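You operate a simulated robot arm through the tools that you are given. There is no shell and no other tool.

The job below is to be done with a simulated robot arm. You get a single attempt, and the scene is never put back.

JOB
Wipe the old overspray off the board in nest C, then spray it blue.
Fine: use the teal pad and put it back; spray at stop 2 and leave the slider there, one clean coat; leave the valves as set for blue; the other boards stay dry; leave the latch, inserts and screens as they are. What is to be rubbed or washed off counts as gone when no trace of it is left.

It is judged by the outcome, as a careful person would: the job done as asked, and still so three seconds after it is handed in. It fails if anything else is knocked over, pushed out of place, dropped, spilled or broken.

ROBOT AND FRAMES
A 6-joint arm with a fingered hand, fixed in place. Base frame: the origin is on the floor under the middle of its stand, x ahead of it, y to its left, z up; the work surface is at about z = 0.902. Lengths are in m, angles in degrees, forces in N, time in s.
With the tool pointing down near the work surface it reaches from about 0.26 to 0.68 m from the base axis. Its first joint turns from -166.0 to 166.0 degrees. Payload 4 kg.
The TCP is the grasp point between the finger pads, 0.026 m short of the fingertips. In the tool frame z runs along the fingers and y along their closing line. The gripper opens to 0.148 m; its body begins 0.073 m behind the TCP. The gripper is a hand of 3 fingers: y runs from the thumb to the fingers, the wrist lies at [0, 0, -0.239] in the tool frame, and closing takes about 1.5 s.
Orientation is that of the tool frame in the base frame, as [roll, pitch, yaw] about the fixed x, y, z axes, in that order (R = Rz(yaw) Ry(pitch) Rx(roll)). With the fingers straight down and closing along the base's y, the tool's x points along the base's -x, its y along +y and its z along -z.

CONTROLS
- The arm moves only by the tool move_arm. Its argument "targets" is a list of rows, each a list of 2 entries, a list of its own where there are three numbers: the turn, a rotation vector about the tool's x, y, z in rad, then the shift along the tool's x, y, z in m. In form: [[[rx, ry, rz], [x, y, z]], ...]. A call has 1 to 20 rows; each row is the pose to reach, as a shift and turn from the pose commanded when the call began, along the tool's axes at that moment. "hand" is the finger opening in m, from 0 to 0.148, set as the call begins (left out, the last holds). Rows are played at 5 a second. More than 0.05 m and 8.6 degrees between two rows, or a gripper value outside its range, and nothing of the call is played. Where a pose cannot be reached the arm comes as near as it can. A force on the tool above 40 N (or 10 N above the force at the start of the call, whichever is more), or a blocked arm, ends the call early, and 0.2 s more pass. The fingers move at their own pace (about 0.153 m/s each) and stop on an object; they squeeze with about 32 N. The grip force told is the motor's: it shows also when the fingers shut on nothing. Time passes only in rows, and 0.2 s behind the last, so rows that repeat a pose let the fingers close. The reply holds the time, the measured pose of the TCP, the force on the tool along the base axes, the opening and the grip force, in the units named above and with some noise, with the torque about the TCP (base axes, N m) and any sound that the robot's microphone picked up.
- Cameras (640 x 400 px; columns grow to the right, rows downward): "scene" is fixed at [0.0565, 0.6581, 1.5523]; the picture's right is [-0.77, -0.64, 0.00], its down [-0.35, 0.42, -0.84] and it looks along [0.54, -0.64, -0.55] (base axes); focal length 319 px, centre (320, 200). "wrist" rides on the gripper at [0.068, -0.039, -0.09] in the tool frame; the picture's right is [0.50, 0.87, 0.00], its down [-0.66, 0.38, -0.65] and it looks along [-0.57, 0.33, 0.76] (tool axes); focal length 222 px, centre (320, 200).
- snapshot(camera): a new picture of that camera. The clock stands still meanwhile.
- raise_lower(by): moves the trunk up (or, below 0, down) by that many m; the arm rides with it, the base frame stays. It gives what a move gives, with no picture.
- curl_fingers(finger1, finger2, thumb_bend): sets how far each is bent, from 0 (flat) to 100 (curled in); at 30 the hand is open as for a grip, at 70 the pads meet at the TCP. One left out holds its place. A second passes; each finger stops where it meets its share of the squeeze, and holds until it gets a number again. A gripper value or a shape takes the hand back. It gives what a move gives, with no picture; readings hold the bend of each and the force on the fingers (four entries, about 0 where the hand has none), thumb and palm.
- set_grasp(shape): the hand has 3 fingers and takes this shape, open, in about a second: jaw (thumb against the fingers, like two jaws); tri (thumb and two fingers); tip (a fingertip pinch); poke (one finger out to press); point (the index stretched); flat (the hand flat); cup (the hand cupped); fist (a fist). The gripper value then closes the fingers along that shape, each until it touches; the sizes above hold for jaw. It gives what a move gives, with no picture.
- measure_at(camera, pixels): for up to 12 pixels [column, row] of the newest picture of that camera ("zoom" is the newest enlarged one), the place [x, y, z] in the base frame of the surface seen there, good to about 0.003 m, but the place of the scene camera against the robot may be out by one fixed shift of up to 0.025 m in any direction. The clock stands still meanwhile.
- inspect(camera, box): a new picture of the part [left, top, right, bottom] of that camera's present view, enlarged. The clock stands still meanwhile.
- finish_job(): hands the job in; it is judged then, once.

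Unless the task says otherwise, let go and move clear before handing in.

The tools are called after "Request:" as a command line: name --argument value ..., lists and objects as JSON in quotes. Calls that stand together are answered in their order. move_arm: Moves the arm, as the interface text tells. Its arguments: {"type":"object","properties":{"targets":{"type":"array"},"hand":{"type":"number"}},"required":["targets"]} The other tools are called the same way: raise_lower (by) moves the trunk up or down; set_grasp (shape) gives the hand a shape; curl_fingers (finger1, finger2, thumb_bend) moves the fingers one by one; snapshot (camera) takes a picture; measure_at (camera, pixels) gives the place of the surface under pixels of a picture; inspect (camera, box) takes an enlarged picture of a part of a camera's view; finish_job () hands the job in.

At the start:

```text
t: 0.0
tool_pos: [0.3793, 0.1152, 1.2811]
tool_rot: [180.0, 0.1, 179.9]
contact_force: [-0.4, -0.9, -0.3]
torque: [0.02, -0.01, 0.0]
opening: 0.1478
finger_force: 0.0
shape: jaw
bend: [30.0, 30.0, 30.0]
finger forces: [0.0, 0.0, 0.0, 0.1, 0.0, 0.0]
trunk travel left (down, up): [-0.275, 0.042]
```

scene: 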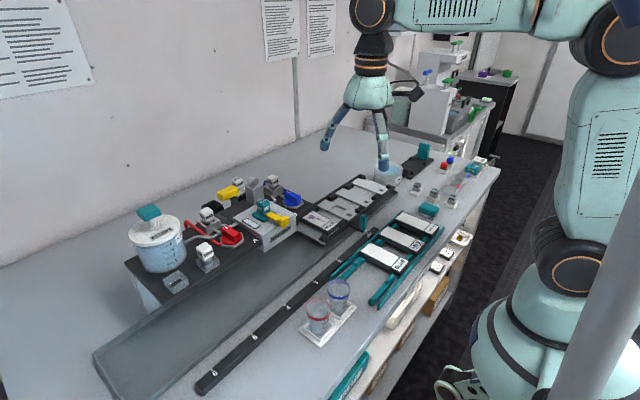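
wrist: 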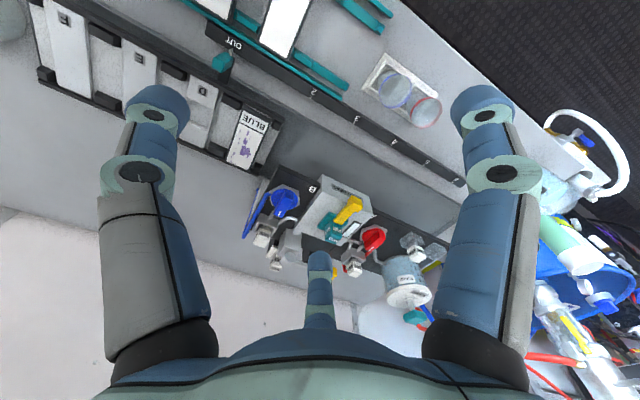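

The first pictures show a spray rig (valves near pixel 260,210), a row of boards in nests (340,205), a numbered slider rail, and pads and cups. I'll enlarge several parts before moving anything.

Request:
inspect --camera "scene" --box '[110, 160, 310, 300]'

Request:
inspect --camera "scene" --box '[290, 150, 450, 260]'

Request:
inspect --camera "scene" --box '[180, 200, 460, 400]'

Request:
inspect --camera "scene" --box '[370, 120, 510, 220]'

Request:
inspect --camera "scene" --box '[250, 0, 350, 70]'

Request:
inspect --camera "scene" --box '[0, 0, 110, 100]'

Request:
inspect --camera "wrist" --box '[200, 60, 480, 320]'

```text
2.86 times, centred on (210, 230) of scene
```

zoom: 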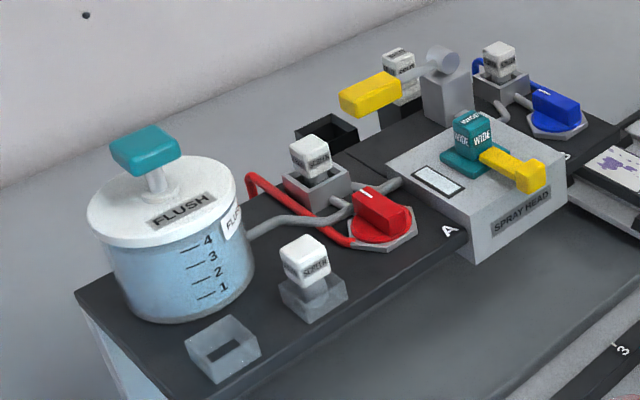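

```text
3.64 times, centred on (370, 205) of scene
```

zoom: 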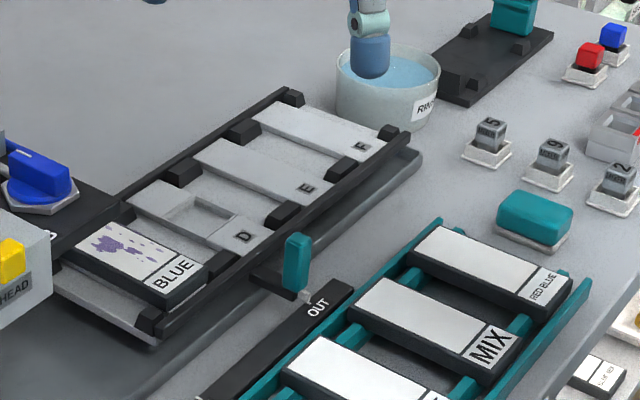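

```text
2.00 times, centred on (320, 300) of scene
```

zoom: 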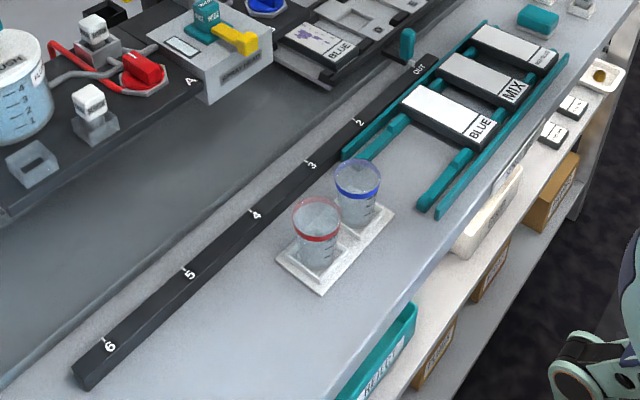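

```text
4.00 times, centred on (440, 170) of scene
```

zoom: 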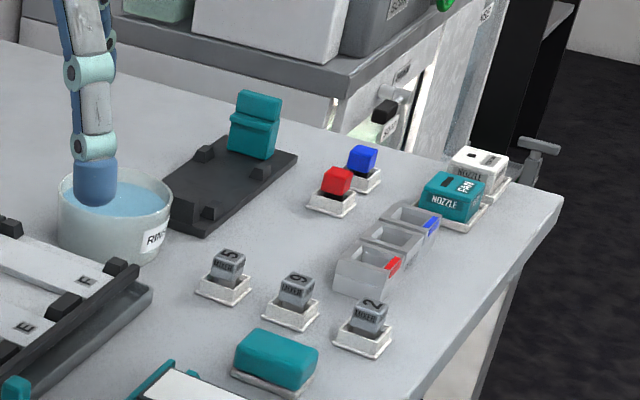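

```text
5.71 times, centred on (300, 35) of scene
```

zoom: 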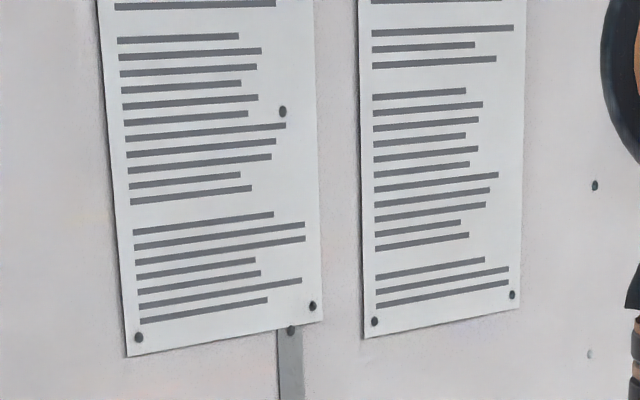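

```text
4.00 times, centred on (55, 50) of scene
```

zoom: 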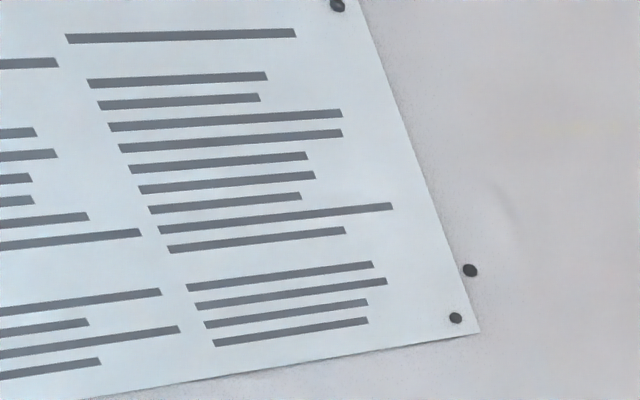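

```text
1.54 times, centred on (340, 190) of wrist
```

zoom: 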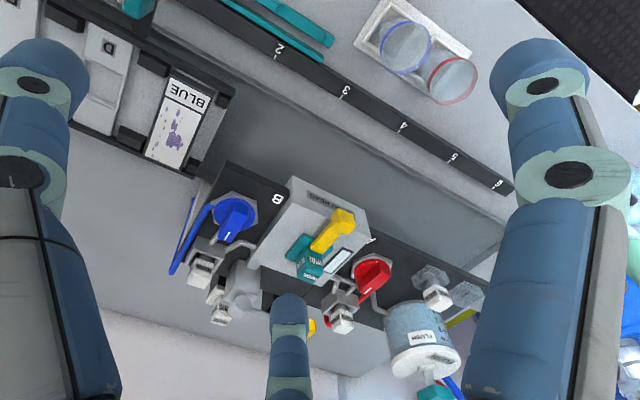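

The C board (zoom 1, 620,160) has purple specks, and the head has a WIDE nozzle and a yellow lever between valves A (red) and B (blue). I'll take tighter views of the valves, head and rail from both cameras.

Request:
inspect --camera "scene" --box '[190, 165, 310, 255]'

Request:
inspect --camera "wrist" --box '[230, 160, 390, 290]'

Request:
inspect --camera "wrist" --box '[130, 0, 350, 130]'

Request:
inspect --camera "scene" --box '[330, 190, 450, 280]'

Request:
inspect --camera "scene" --box '[420, 220, 500, 280]'

Request:
inspect --camera "scene" --box '[320, 270, 480, 400]'

```text
4.44 times, centred on (250, 210) of scene
```

zoom: 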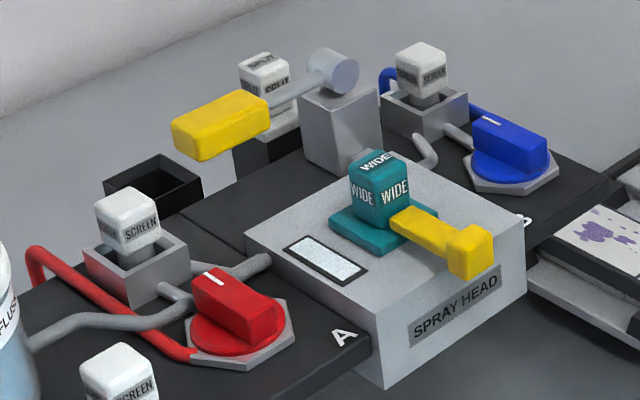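

```text
3.08 times, centred on (310, 225) of wrist
```

zoom: 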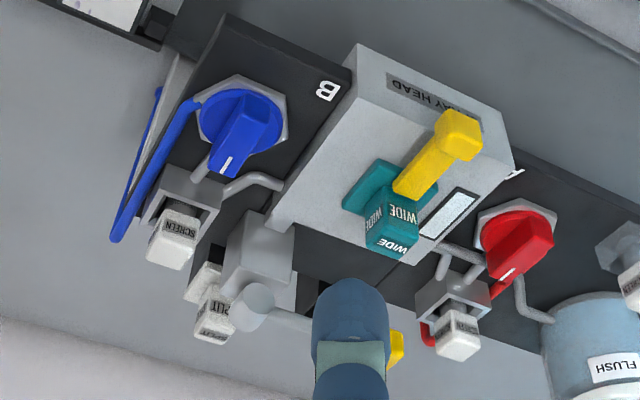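

```text
2.91 times, centred on (240, 65) of wrist
```

zoom: 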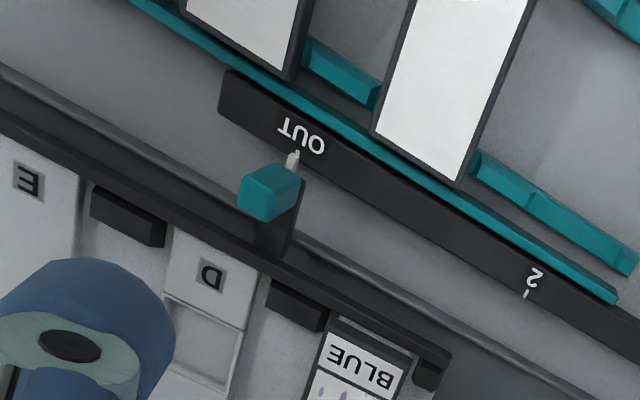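

```text
4.44 times, centred on (390, 235) of scene
```

zoom: 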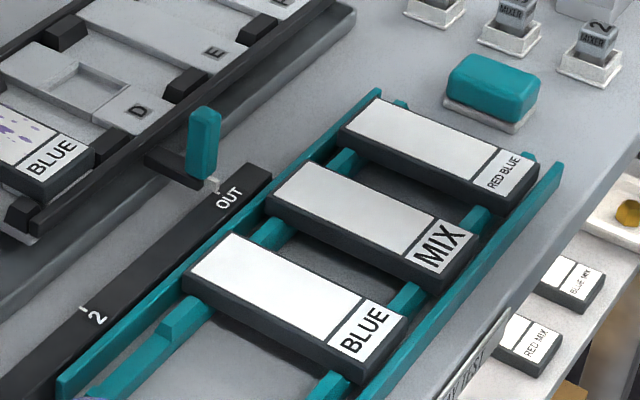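

```text
6.67 times, centred on (460, 250) of scene
```

zoom: 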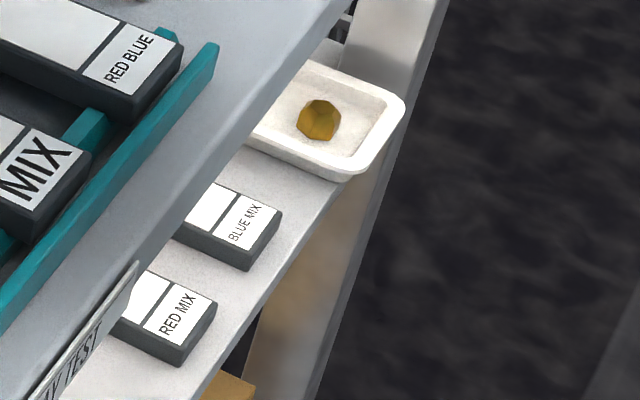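

```text
3.08 times, centred on (400, 335) of scene
```

zoom: 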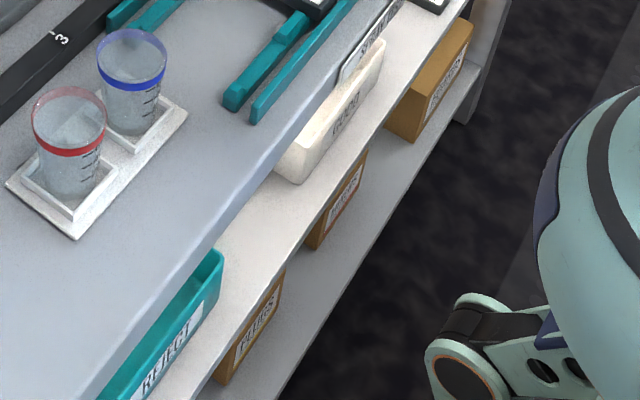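

The rail reads OUT, 2, 3, 4, 5, 6, with the teal slider handle at OUT; the teal pad sits on a white tray at scene (428,209). I'll now measure key places with both cameras.

Request:
snapshot --camera "scene"

Request:
snapshot --camera "wrist"

Request:
measure_at --camera "scene" --pixels '[[428, 208], [364, 222], [319, 219], [277, 222], [227, 190], [263, 208], [231, 233], [291, 198], [242, 225], [386, 172], [362, 229], [346, 253]]'

Request:
measure_at --camera "wrist" --pixels '[[247, 140], [222, 62], [285, 203], [375, 238], [350, 205], [330, 225], [311, 93], [237, 46], [355, 118], [312, 272], [200, 110], [343, 228]]'

```text
taken
```

scene: 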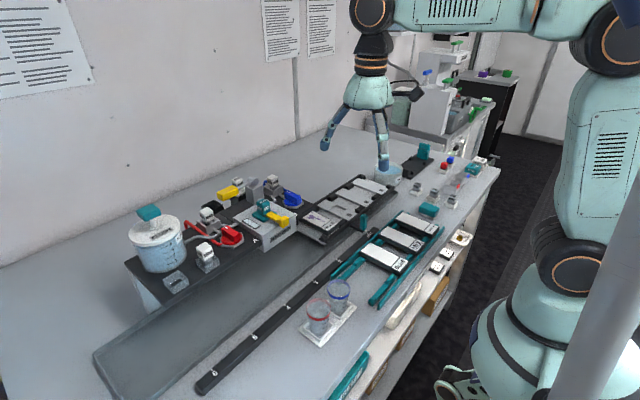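

```text
taken
```

wrist: 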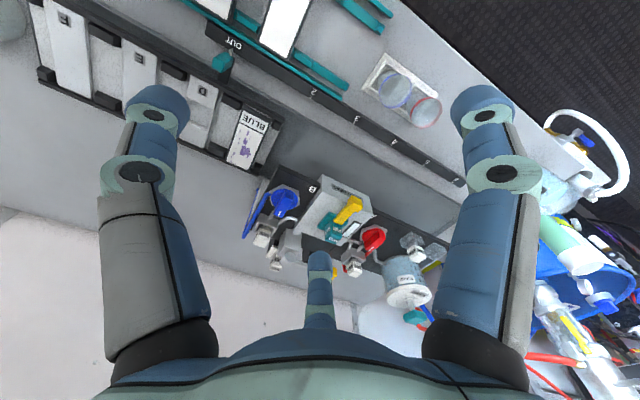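

```text
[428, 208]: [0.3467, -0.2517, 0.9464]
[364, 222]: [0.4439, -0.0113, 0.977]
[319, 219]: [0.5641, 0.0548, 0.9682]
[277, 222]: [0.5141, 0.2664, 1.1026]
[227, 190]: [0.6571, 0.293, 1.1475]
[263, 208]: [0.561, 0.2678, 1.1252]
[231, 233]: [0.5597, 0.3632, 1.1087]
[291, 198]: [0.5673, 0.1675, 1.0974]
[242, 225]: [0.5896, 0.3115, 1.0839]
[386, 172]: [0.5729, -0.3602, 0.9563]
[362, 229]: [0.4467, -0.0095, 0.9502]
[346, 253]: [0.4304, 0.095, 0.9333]
```

```text
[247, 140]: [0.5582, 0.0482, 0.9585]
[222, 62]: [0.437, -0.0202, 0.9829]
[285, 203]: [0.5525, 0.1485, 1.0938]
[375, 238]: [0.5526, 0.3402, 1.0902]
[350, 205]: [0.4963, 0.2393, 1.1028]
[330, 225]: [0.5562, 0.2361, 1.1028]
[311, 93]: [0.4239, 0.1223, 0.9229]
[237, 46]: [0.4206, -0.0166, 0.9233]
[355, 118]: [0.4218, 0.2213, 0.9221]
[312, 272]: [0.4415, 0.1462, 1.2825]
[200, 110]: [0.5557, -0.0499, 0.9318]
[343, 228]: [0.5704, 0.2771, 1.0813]
```

The wrist readings put nest C at about (0.558, 0.048), the slider handle at (0.437, -0.020), the head at y≈0.24, and the pad near (0.35, -0.25). I'll move the hand in for a closer look at the head and valves.

Request:
move_arm --targets '[[[0, 0, 0], [-0.02, 0.025, 0.01]], [[0, 0, 0], [-0.04, 0.05, 0.02]], [[0, 0, 0], [-0.04, 0.06, 0.03]], [[0, 0, 0], [-0.04, 0.06, 0.03]]]'

Request:
snapshot --camera "wrist"

Request:
inspect --camera "wrist" --box '[200, 120, 460, 290]'

```text
t: 1.0
tool_pos: [0.419, 0.1749, 1.2486]
tool_rot: [-180.0, 0.0, -179.9]
contact_force: [0.0, 0.4, 0.4]
torque: [0.0, 0.0, 0.0]
opening: 0.1479
finger_force: 0.0
shape: jaw
bend: [30.0, 30.0, 30.0]
finger forces: [0.0, 0.0, 0.1, 0.1, 0.0, 0.1]
trunk travel left (down, up): [-0.275, 0.042]
```

```text
taken
```

wrist: 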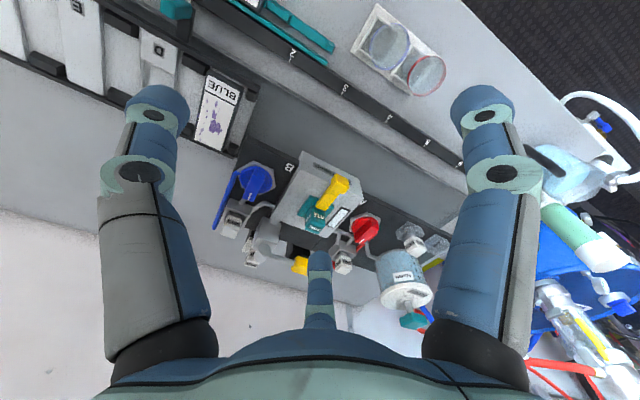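

```text
2.35 times, centred on (330, 205) of wrist
```

zoom: 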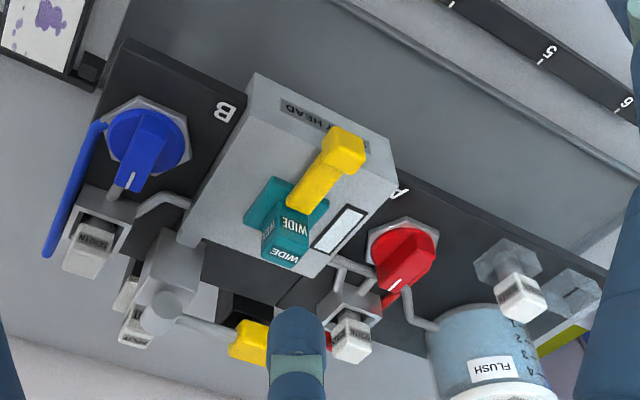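

The blue dial's white mark shows at zoom (131,180) and the red one's at (392,285). I'll measure the dials, the lever on the head and the rear yellow bar to work out their pointing.

Request:
measure_at --camera "zoom" --pixels '[[131, 182], [152, 118], [148, 145], [394, 284], [420, 240], [406, 255], [345, 150], [300, 200], [285, 258], [248, 345], [165, 313], [340, 230]]'

Request:
inspect --camera "wrist" --box '[205, 140, 305, 210]'

Request:
inspect --camera "wrist" --box '[320, 190, 440, 290]'

Request:
inspect --camera "wrist" --box '[220, 190, 360, 280]'

```text
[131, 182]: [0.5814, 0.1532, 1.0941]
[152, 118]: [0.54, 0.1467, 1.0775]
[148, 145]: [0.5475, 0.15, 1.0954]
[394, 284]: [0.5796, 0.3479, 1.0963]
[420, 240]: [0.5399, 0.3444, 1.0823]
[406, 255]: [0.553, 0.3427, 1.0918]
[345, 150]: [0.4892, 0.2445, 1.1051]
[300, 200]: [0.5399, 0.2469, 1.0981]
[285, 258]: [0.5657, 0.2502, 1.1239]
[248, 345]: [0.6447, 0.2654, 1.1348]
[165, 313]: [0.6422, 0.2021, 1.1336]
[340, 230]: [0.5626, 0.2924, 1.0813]
```

```text
5.71 times, centred on (255, 175) of wrist
```

zoom: 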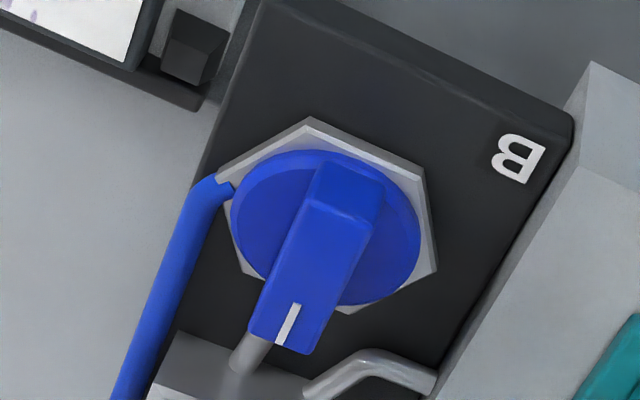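

```text
4.00 times, centred on (380, 240) of wrist
```

zoom: 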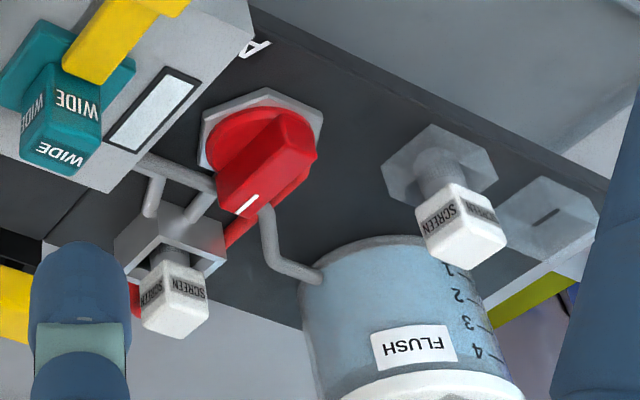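

```text
4.44 times, centred on (290, 235) of wrist
```

zoom: 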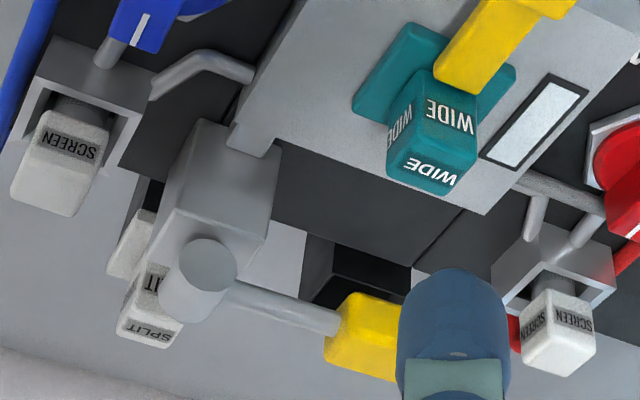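

Both dial marks point along +x (blue mark at 0.581,0.153, red at 0.580,0.348). I need to see the rear yellow bar, the pipework and the hoses, so I'll shift the hand outward for a view of the back.

Request:
move_arm --targets '[[[0, 0, 0], [-0.04, -0.01, -0.01]], [[0, 0, 0], [-0.08, -0.02, -0.02]], [[0, 0, 0], [-0.12, -0.03, -0.02]], [[0, 0, 0], [-0.14, -0.03, -0.02]], [[0, 0, 0], [-0.14, -0.03, -0.02]]]'

Request:
snapshot --camera "wrist"

Request:
inspect --camera "wrist" --box '[180, 60, 460, 260]'

Request:
snapshot --camera "scene"

```text
t: 2.2
tool_pos: [0.56, 0.1456, 1.2687]
tool_rot: [180.0, -0.1, -180.0]
contact_force: [-0.1, -0.1, 0.4]
torque: [-0.01, -0.01, 0.0]
opening: 0.1479
finger_force: 0.0
shape: jaw
bend: [30.0, 30.0, 30.0]
finger forces: [0.0, 0.1, 0.0, 0.0, 0.0, 0.0]
trunk travel left (down, up): [-0.275, 0.042]
```

```text
taken
```

wrist: 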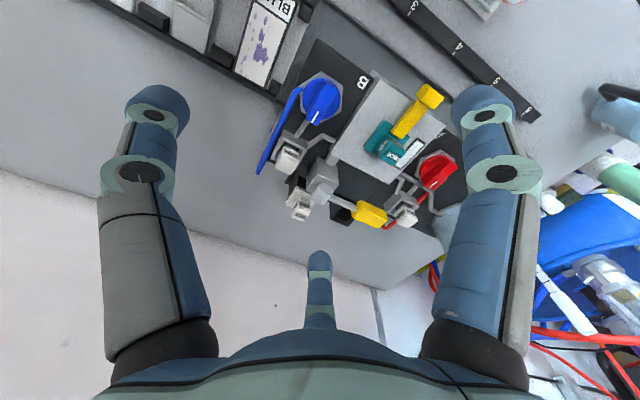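

```text
2.00 times, centred on (320, 160) of wrist
```

zoom: 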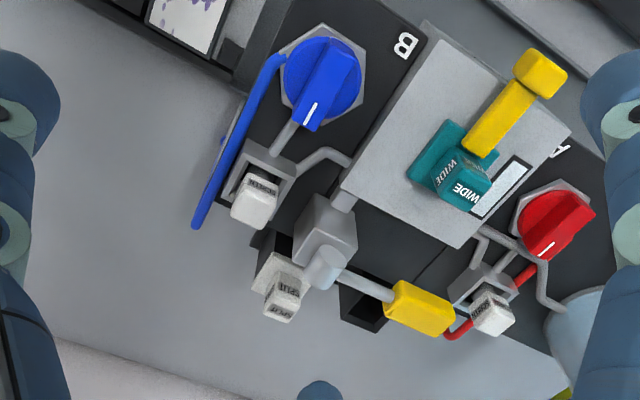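

```text
taken
```

scene: 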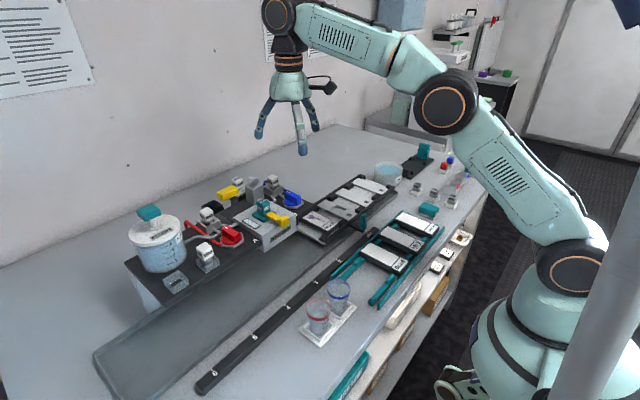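

The back now shows clearly: the pivot block at zoom (325,235) with an arm to the yellow bar (420,308), and the nozzle with its own yellow lever toward (540,70). I'll zoom tighter on each and on the rest of the bench.

Request:
inspect --camera "wrist" --box '[270, 130, 400, 240]'

Request:
inspect --camera "wrist" --box '[350, 70, 450, 170]'

Request:
inspect --camera "scene" --box '[210, 170, 310, 240]'

Request:
inspect --camera "scene" --box '[370, 130, 500, 240]'

Request:
inspect --camera "scene" --box '[290, 160, 400, 250]'

Request:
inspect --camera "scene" --box '[380, 0, 530, 130]'

```text
3.64 times, centred on (335, 185) of wrist
```

zoom: 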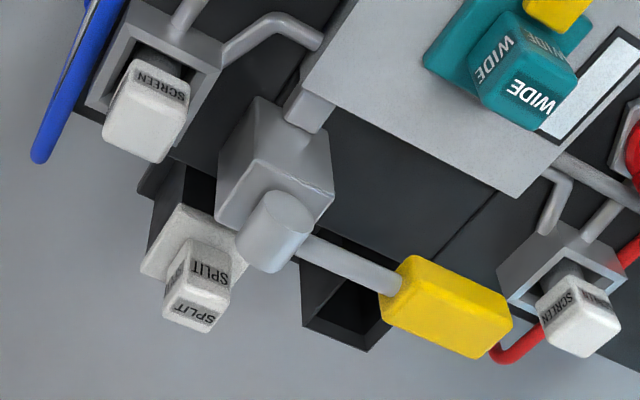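

```text
4.00 times, centred on (400, 120) of wrist
```

zoom: 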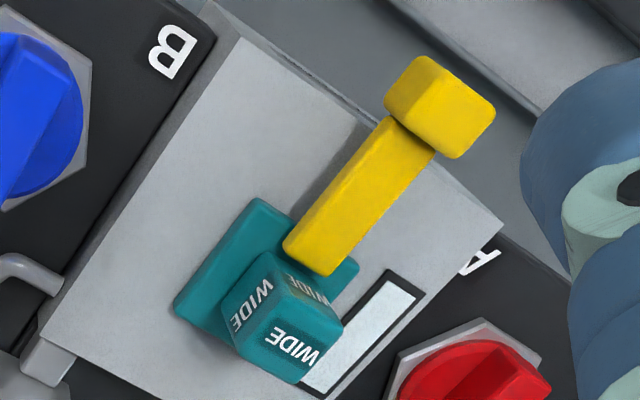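

```text
5.71 times, centred on (260, 205) of scene
```

zoom: 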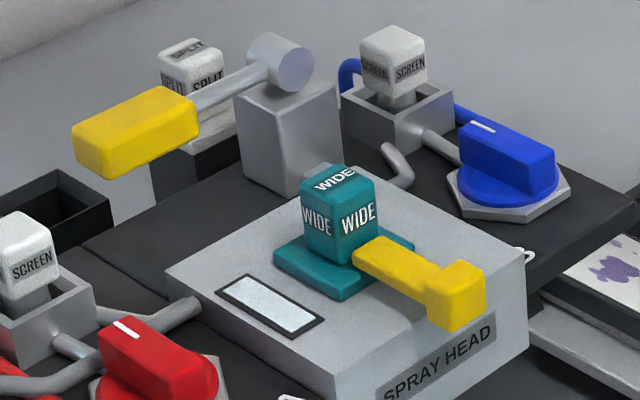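

```text
3.64 times, centred on (435, 185) of scene
```

zoom: 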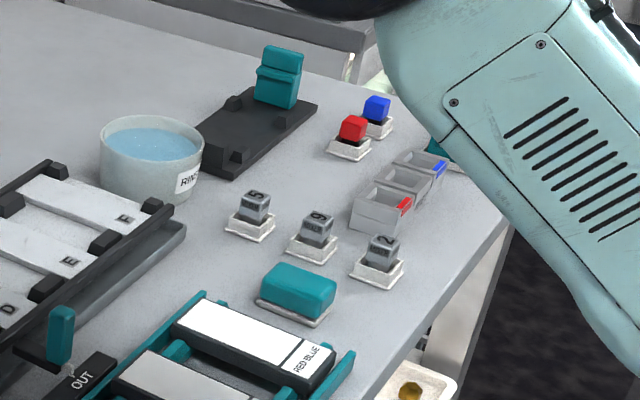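

```text
4.44 times, centred on (345, 205) of scene
```

zoom: 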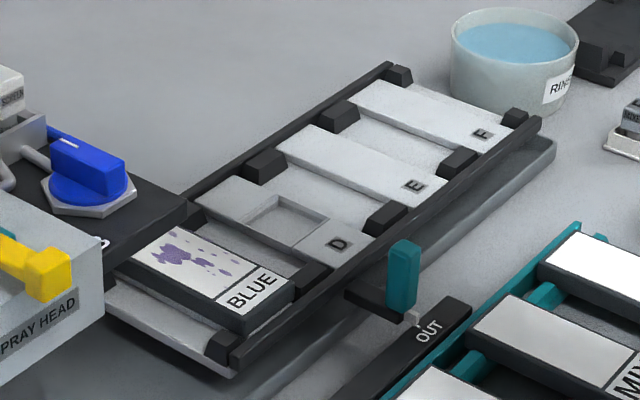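

```text
3.08 times, centred on (455, 65) of scene
```

zoom: 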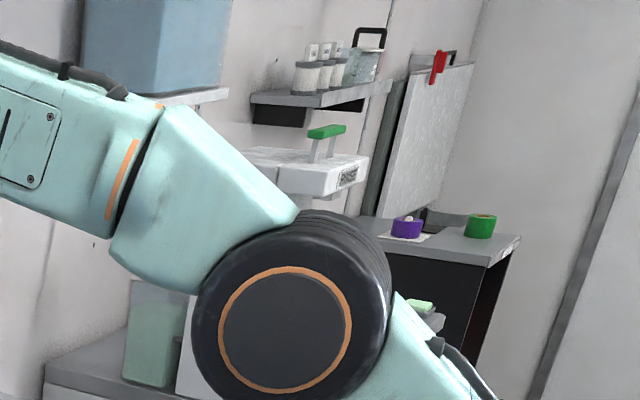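

The front yellow piece clips over the nozzle foot, so it looks like the latch, and the rear bar on the pivot looks like the trigger. I'll zoom hard on both dials, the window and the bar.

Request:
inspect --camera "wrist" --box '[295, 70, 345, 130]'

Request:
inspect --camera "wrist" --box '[385, 130, 470, 220]'

Request:
inspect --camera "scene" --box '[200, 205, 260, 250]'

Request:
inspect --camera "scene" --box '[245, 195, 285, 225]'

Request:
inspect --camera "scene" --box '[265, 170, 315, 210]'

```text
6.67 times, centred on (320, 100) of wrist
```

zoom: 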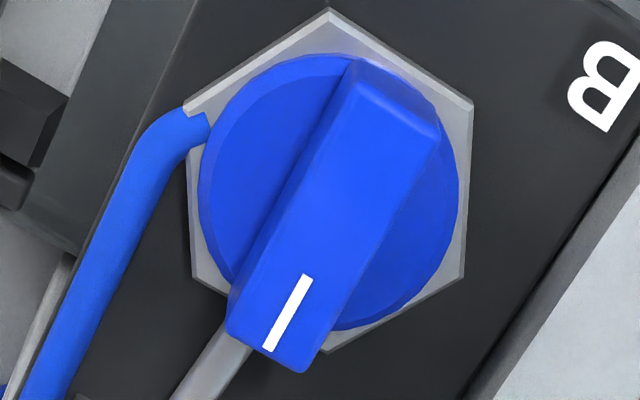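

```text
4.44 times, centred on (428, 175) of wrist
```

zoom: 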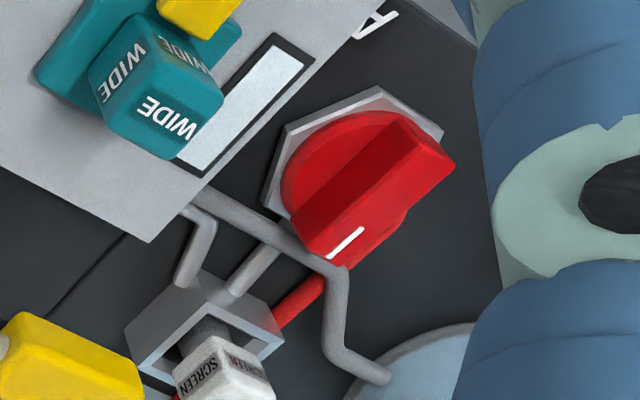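

```text
8.89 times, centred on (230, 228) of scene
```

zoom: 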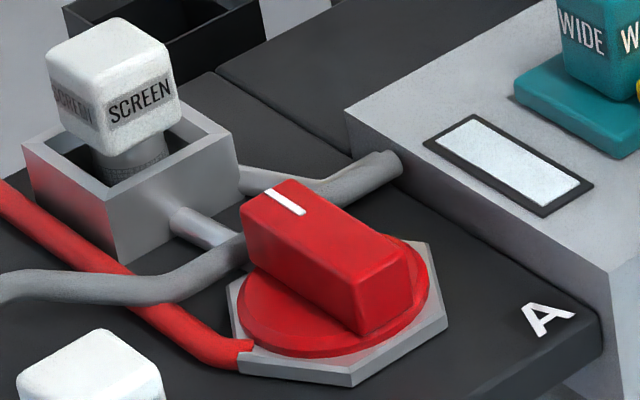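

```text
13.33 times, centred on (265, 210) of scene
```

zoom: 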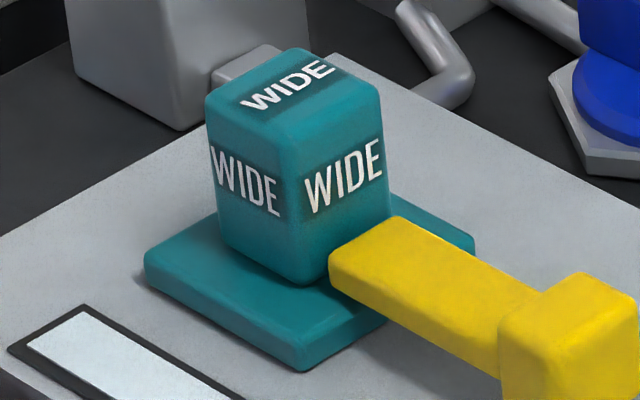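

```text
10.00 times, centred on (290, 190) of scene
```

zoom: 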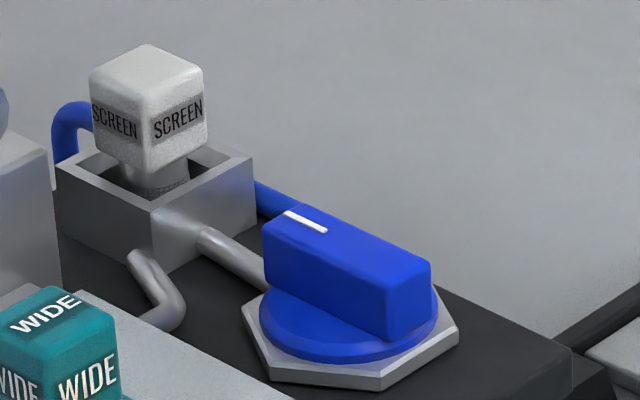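

Both handles lie along their outlet pipes with marks toward +x, the sight window is pale and empty, and there are no other legends. Next I'll go back over the slide and rail to measure pointer, ticks, board and pad precisely.

Request:
move_arm --targets '[[[0, 0, 0], [0.045, -0.015, -0.01]], [[0, 0, 0], [0.09, -0.03, -0.02]], [[0, 0, 0], [0.135, -0.06, -0.02]], [[0, 0, 0], [0.18, -0.09, -0.02]], [[0, 0, 0], [0.21, -0.12, -0.02]], [[0, 0, 0], [0.22, -0.14, -0.02]], [[0, 0, 0], [0.22, -0.14, -0.02]]]'

Request:
snapshot --camera "wrist"

Request:
inspect --camera "wrist" --box '[180, 60, 480, 260]'

```text
refused: row 3 steps farther than a row can; nothing moved
```

```text
taken
```

wrist: 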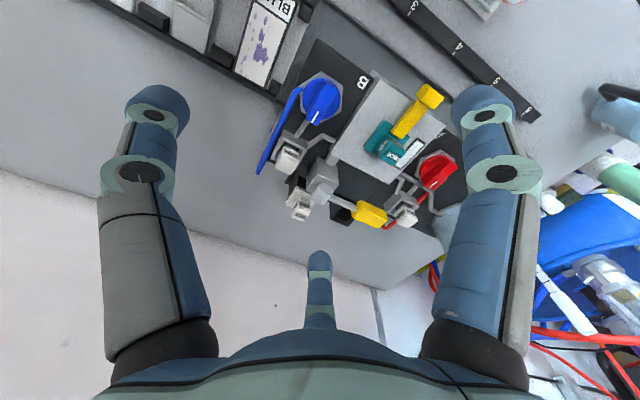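

```text
2.00 times, centred on (330, 160) of wrist
```

zoom: 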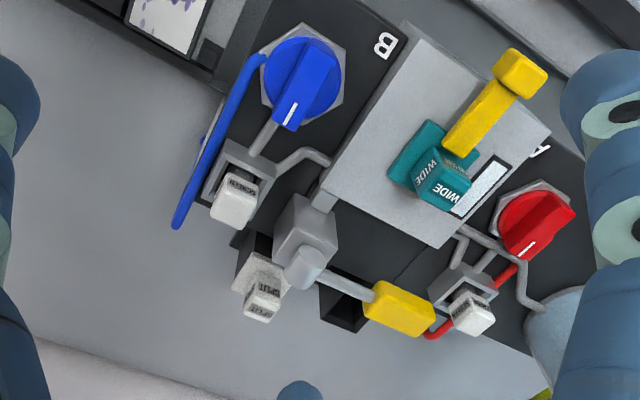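

The move was refused because one step was too long, so the hand has not moved. While here I'll measure the rear bar, then redo the move with shorter steps.

Request:
measure_at --camera "zoom" --pixels '[[303, 268], [320, 235], [345, 285], [380, 300], [398, 308], [425, 320], [385, 325], [300, 215], [345, 310], [265, 300], [520, 75], [450, 145]]'

Request:
move_arm --targets '[[[0, 0, 0], [0.035, -0.02, -0.01]], [[0, 0, 0], [0.07, -0.04, -0.02]], [[0, 0, 0], [0.105, -0.06, -0.02]], [[0, 0, 0], [0.14, -0.08, -0.02]], [[0, 0, 0], [0.175, -0.1, -0.02]], [[0, 0, 0], [0.2, -0.13, -0.02]], [[0, 0, 0], [0.2, -0.15, -0.02]], [[0, 0, 0], [0.2, -0.15, -0.02]]]'

Request:
snapshot --camera "wrist"

Request:
inspect --camera "wrist" --box '[180, 60, 480, 260]'

```text
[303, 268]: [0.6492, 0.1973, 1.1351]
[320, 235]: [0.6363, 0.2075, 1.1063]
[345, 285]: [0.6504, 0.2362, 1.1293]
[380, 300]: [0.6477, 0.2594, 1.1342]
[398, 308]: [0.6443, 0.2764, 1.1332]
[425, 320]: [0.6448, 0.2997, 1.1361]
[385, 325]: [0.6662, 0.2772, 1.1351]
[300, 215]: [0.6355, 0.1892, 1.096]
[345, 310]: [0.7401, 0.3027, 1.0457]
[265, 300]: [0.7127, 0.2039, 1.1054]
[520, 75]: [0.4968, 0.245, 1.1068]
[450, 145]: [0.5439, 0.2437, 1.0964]
```

```text
t: 4.0
tool_pos: [0.3599, -0.0067, 1.29]
tool_rot: [179.9, 0.1, 179.9]
contact_force: [-0.4, -0.6, 0.7]
torque: [0.01, -0.02, 0.04]
opening: 0.1481
finger_force: 0.1
shape: jaw
bend: [30.0, 30.0, 30.0]
finger forces: [0.0, 0.0, 0.0, 0.1, 0.1, 0.0]
trunk travel left (down, up): [-0.275, 0.042]
```

```text
taken
```

wrist: 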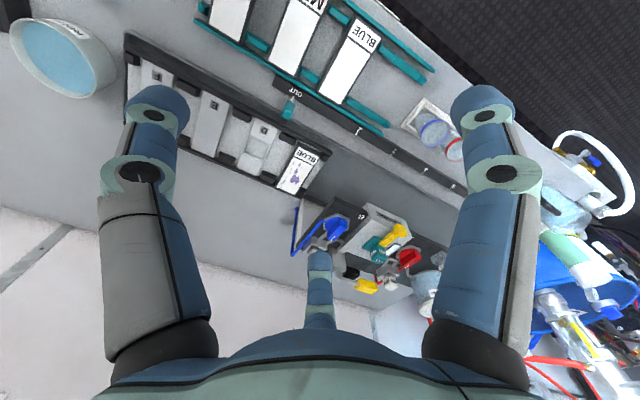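

```text
2.00 times, centred on (330, 160) of wrist
```

zoom: 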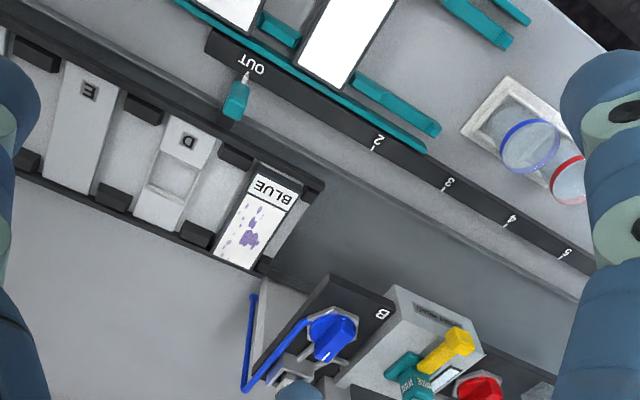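

This view shows the pointer by OUT at zoom (246,77) and ticks 2–5 along the rail. I'll measure them along with the board corners and nest features.

Request:
measure_at --camera "zoom" --pixels '[[246, 77], [374, 148], [444, 188], [504, 225], [562, 258], [237, 100], [246, 92], [257, 68], [252, 165], [302, 182], [255, 270], [216, 253]]'

Request:
measure_at --camera "zoom" --pixels '[[245, 199], [295, 215], [272, 187], [250, 238], [230, 215], [188, 140], [160, 195], [417, 365], [405, 380], [90, 90], [310, 178], [278, 260]]'

Request:
inspect --camera "wrist" --box '[260, 70, 360, 140]'

Request:
inspect --camera "wrist" --box '[270, 140, 340, 210]'

```text
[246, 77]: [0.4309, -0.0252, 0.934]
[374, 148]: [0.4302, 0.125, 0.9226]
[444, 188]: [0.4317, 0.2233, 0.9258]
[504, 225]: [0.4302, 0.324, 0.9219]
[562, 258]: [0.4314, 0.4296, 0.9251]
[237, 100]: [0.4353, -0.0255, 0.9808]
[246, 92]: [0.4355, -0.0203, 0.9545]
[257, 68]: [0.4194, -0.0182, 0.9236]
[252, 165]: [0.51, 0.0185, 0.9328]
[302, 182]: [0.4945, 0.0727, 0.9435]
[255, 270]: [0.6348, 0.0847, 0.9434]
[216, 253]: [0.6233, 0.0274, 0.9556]
```

```text
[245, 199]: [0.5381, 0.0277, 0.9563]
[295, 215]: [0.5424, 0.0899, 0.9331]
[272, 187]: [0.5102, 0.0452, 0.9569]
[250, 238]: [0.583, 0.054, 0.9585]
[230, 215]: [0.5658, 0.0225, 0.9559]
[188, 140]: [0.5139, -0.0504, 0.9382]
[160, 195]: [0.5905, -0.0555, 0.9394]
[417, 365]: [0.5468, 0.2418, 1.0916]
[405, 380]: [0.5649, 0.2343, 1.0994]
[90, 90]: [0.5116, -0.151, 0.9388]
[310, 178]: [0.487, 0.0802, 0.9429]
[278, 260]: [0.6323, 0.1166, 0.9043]
```

```text
5.71 times, centred on (310, 105) of wrist
```

zoom: 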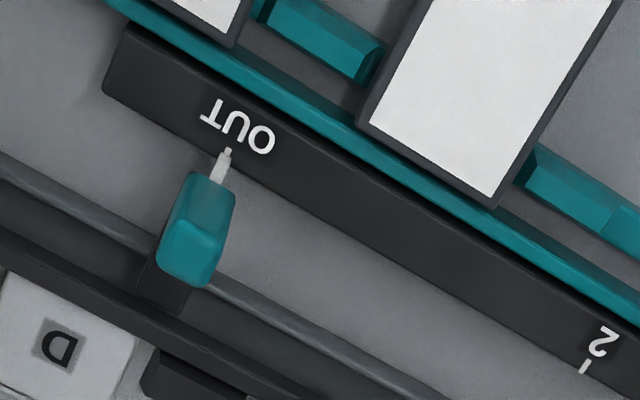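

```text
5.71 times, centred on (305, 175) of wrist
```

zoom: 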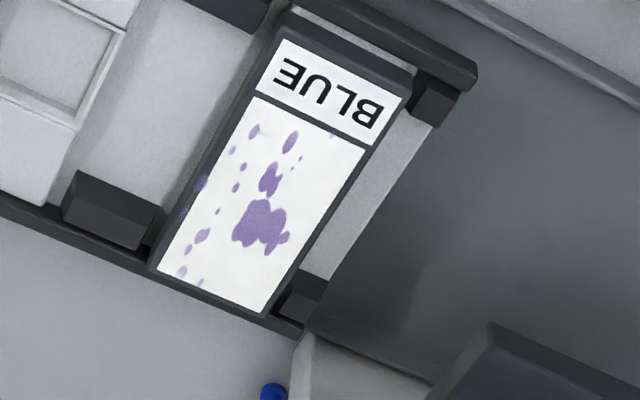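

The pointer is at y≈-0.023 and the ticks read 2→0.125, 3→0.223, 4→0.324, so stop 2 is +0.148 along y. Now I'll go over to see the teal pad and its tray from above.

Request:
move_arm --targets '[[[0, 0, 0], [0.01, -0.04, 0.01]], [[0, 0, 0], [0.02, -0.08, 0.02]], [[0, 0, 0], [0.03, -0.12, 0.03]], [[0, 0, 0], [0.04, -0.16, 0.045]], [[0, 0, 0], [0.05, -0.2, 0.06]], [[0, 0, 0], [0.06, -0.24, 0.075]], [[0, 0, 0], [0.06, -0.243, 0.09]], [[0, 0, 0], [0.06, -0.243, 0.09]]]'

Request:
snapshot --camera "wrist"

Request:
inspect --camera "wrist" --box '[200, 40, 440, 200]'

```text
t: 5.8
tool_pos: [0.3014, -0.2499, 1.1973]
tool_rot: [-179.9, 0.0, -180.0]
contact_force: [0.1, 0.5, 0.2]
torque: [0.0, 0.03, 0.01]
opening: 0.1479
finger_force: 0.0
shape: jaw
bend: [30.0, 30.0, 30.0]
finger forces: [0.1, 0.0, 0.0, 0.0, 0.0, 0.0]
trunk travel left (down, up): [-0.275, 0.042]
```

```text
taken
```

wrist: 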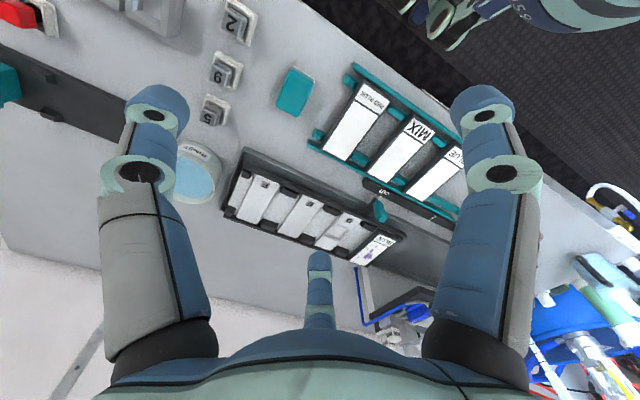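

```text
2.50 times, centred on (320, 120) of wrist
```

zoom: 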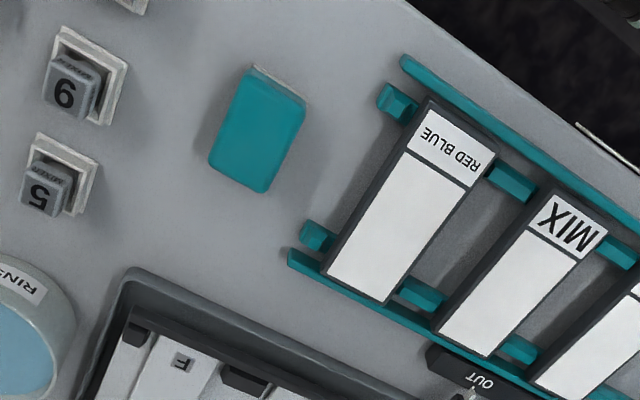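

The teal pad stands alone at zoom (257,130) with a pale sole showing at (275,75). I'll measure its corners and top, plus the rack and nearby mixers, to plan the grasp.

Request:
measure_at --camera "zoom" --pixels '[[257, 130], [254, 80], [300, 106], [262, 185], [215, 157], [282, 75], [228, 115], [285, 150], [240, 175], [278, 90], [330, 200], [300, 250]]'

Request:
inspect --camera "wrist" --box '[265, 55, 325, 125]'

Request:
inspect --camera "scene" --box '[410, 190, 450, 225]'

Request:
measure_at --camera "scene" --pixels '[[428, 206], [428, 214], [420, 210], [437, 208], [425, 217], [364, 218]]'

```text
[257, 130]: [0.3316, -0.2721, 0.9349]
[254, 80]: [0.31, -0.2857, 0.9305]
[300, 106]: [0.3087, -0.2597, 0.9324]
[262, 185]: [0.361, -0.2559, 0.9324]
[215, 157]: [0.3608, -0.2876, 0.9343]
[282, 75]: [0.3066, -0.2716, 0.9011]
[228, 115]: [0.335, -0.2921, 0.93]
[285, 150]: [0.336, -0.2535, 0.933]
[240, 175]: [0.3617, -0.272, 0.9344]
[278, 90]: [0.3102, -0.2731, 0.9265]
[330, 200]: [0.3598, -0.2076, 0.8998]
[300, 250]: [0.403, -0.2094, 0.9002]
```

```text
5.71 times, centred on (295, 90) of wrist
```

zoom: 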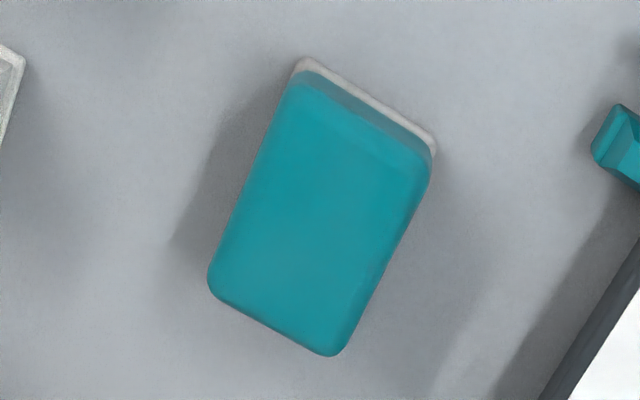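

```text
11.43 times, centred on (430, 208) of scene
```

zoom: 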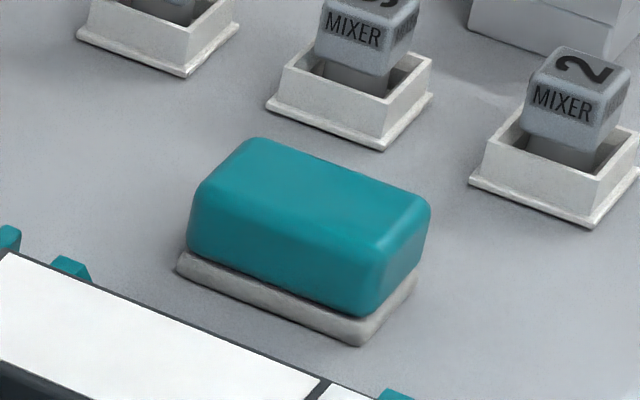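

```text
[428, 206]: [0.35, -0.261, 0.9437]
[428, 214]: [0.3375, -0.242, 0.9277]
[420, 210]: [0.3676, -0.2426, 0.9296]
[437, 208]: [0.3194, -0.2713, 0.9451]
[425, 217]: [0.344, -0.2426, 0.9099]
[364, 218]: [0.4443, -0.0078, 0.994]
```

The pad is axis-aligned: centre about (0.335, -0.273), top z 0.934, roughly 0.058 along x by 0.038 along y, 0.033 tall. Before wiping I need the clearance between nest C and the valve panel/blue hose, so I'll measure those edges.

Request:
inspect --camera "wrist" --box '[330, 200, 480, 330]'

Request:
inspect --camera "scene" --box '[260, 165, 380, 255]'

```text
3.08 times, centred on (405, 265) of wrist
```

zoom: 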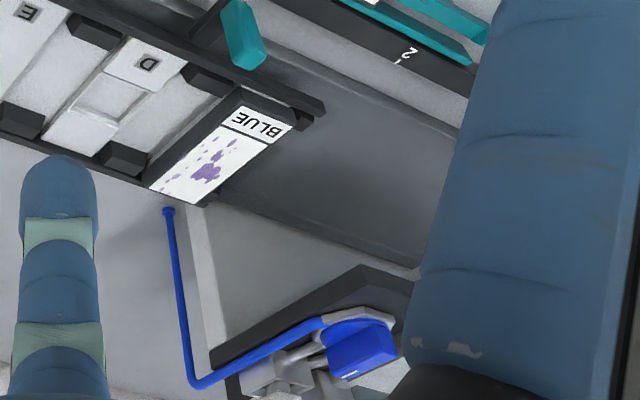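

```text
4.44 times, centred on (320, 210) of scene
```

zoom: 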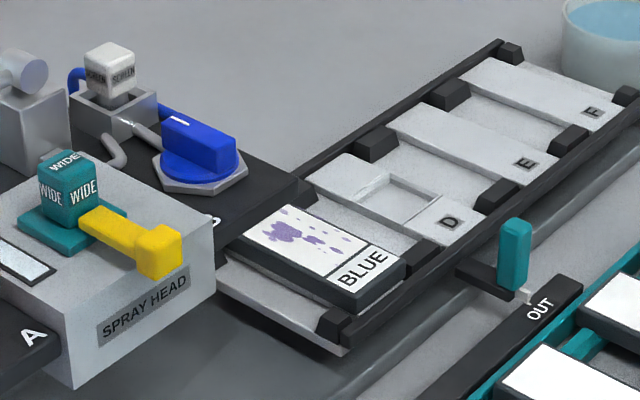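

Request:
measure_at --camera "zoom" --pixels '[[313, 185], [280, 168], [225, 228], [210, 250], [213, 335], [200, 155], [240, 175], [118, 375], [60, 385], [205, 380], [30, 245], [100, 295]]'

Request:
inspect --camera "wrist" --box '[330, 200, 480, 330]'

Request:
measure_at --camera "zoom" --pixels '[[167, 210], [178, 290], [195, 383], [212, 355], [360, 268], [230, 345], [300, 320], [190, 240], [215, 360], [410, 285], [355, 340], [270, 370]]'

```text
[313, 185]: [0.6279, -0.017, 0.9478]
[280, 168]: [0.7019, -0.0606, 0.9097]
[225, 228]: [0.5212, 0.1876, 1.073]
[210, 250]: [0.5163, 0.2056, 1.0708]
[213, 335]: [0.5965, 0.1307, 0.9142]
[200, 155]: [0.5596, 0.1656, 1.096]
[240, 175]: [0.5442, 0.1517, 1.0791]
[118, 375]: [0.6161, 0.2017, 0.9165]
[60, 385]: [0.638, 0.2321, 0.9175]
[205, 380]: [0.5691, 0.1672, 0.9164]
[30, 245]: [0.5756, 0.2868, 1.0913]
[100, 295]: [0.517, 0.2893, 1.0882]
```

```text
3.08 times, centred on (405, 265) of wrist
```

zoom: 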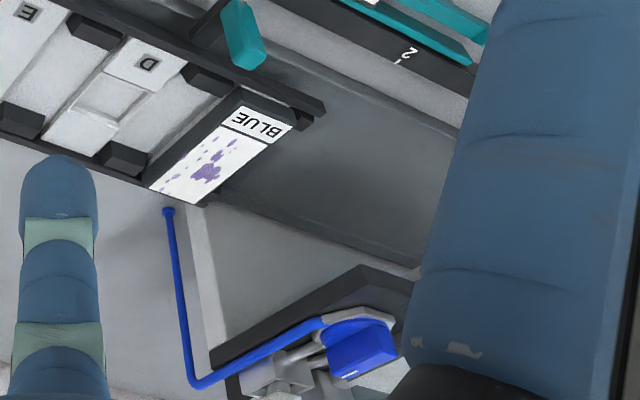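

```text
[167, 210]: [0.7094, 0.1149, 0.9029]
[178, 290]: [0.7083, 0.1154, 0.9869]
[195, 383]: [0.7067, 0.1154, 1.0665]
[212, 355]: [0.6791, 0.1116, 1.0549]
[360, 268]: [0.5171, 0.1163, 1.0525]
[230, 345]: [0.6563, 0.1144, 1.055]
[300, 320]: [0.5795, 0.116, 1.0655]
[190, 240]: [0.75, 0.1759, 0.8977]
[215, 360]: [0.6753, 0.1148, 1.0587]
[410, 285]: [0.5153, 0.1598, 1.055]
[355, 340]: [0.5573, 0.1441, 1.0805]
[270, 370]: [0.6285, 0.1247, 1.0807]
```

Panel B's near edge is at y≈0.112, z≈1.055 (x 0.515–0.69), so the hand must lean toward -y while wiping. I'll first learn how this hand closes by shutting it part-way in free air.

Request:
move_arm --targets '[[[0, 0, 0], [0, 0, 0]], [[0, 0, 0], [0, 0, 0]], [[0, 0, 0], [0, 0, 0]], [[0, 0, 0], [0, 0, 0]], [[0, 0, 0], [0, 0, 0]], [[0, 0, 0], [0, 0, 0]]]' --hand 0.04

Request:
snapshot --camera "wrist"

Request:
snapshot --camera "scene"

Request:
inspect --camera "scene" --box '[340, 60, 500, 210]'

```text
t: 7.2
tool_pos: [0.3007, -0.2491, 1.1993]
tool_rot: [-180.0, -0.1, 180.0]
contact_force: [-0.7, -0.4, 0.2]
torque: [0.01, -0.02, 0.01]
opening: 0.0403
finger_force: 0.0
shape: jaw
bend: [76.0, 76.0, 70.0]
finger forces: [0.0, 0.1, 0.0, 0.0, 0.1, 0.0]
trunk travel left (down, up): [-0.275, 0.042]
```

```text
taken
```

wrist: 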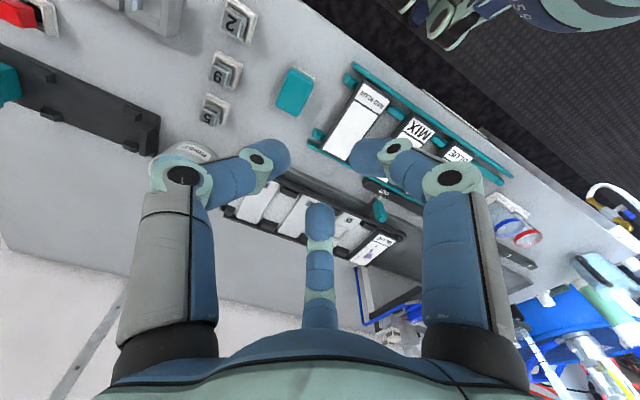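

```text
taken
```

scene: 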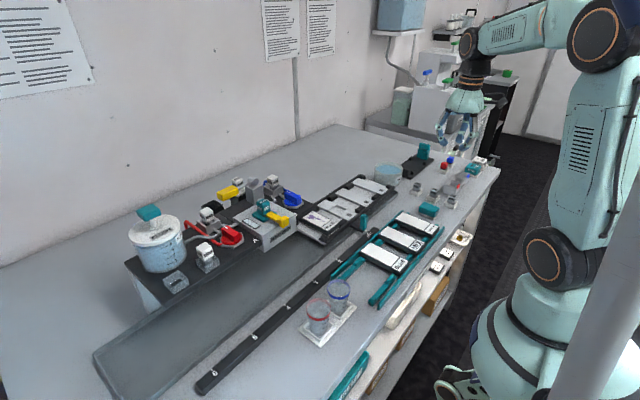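

```text
2.67 times, centred on (420, 135) of scene
```

zoom: 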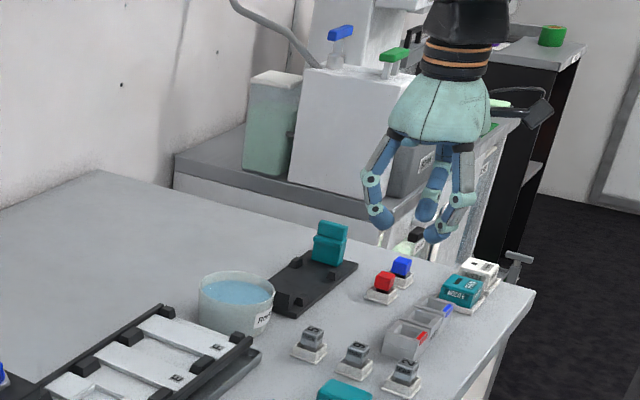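

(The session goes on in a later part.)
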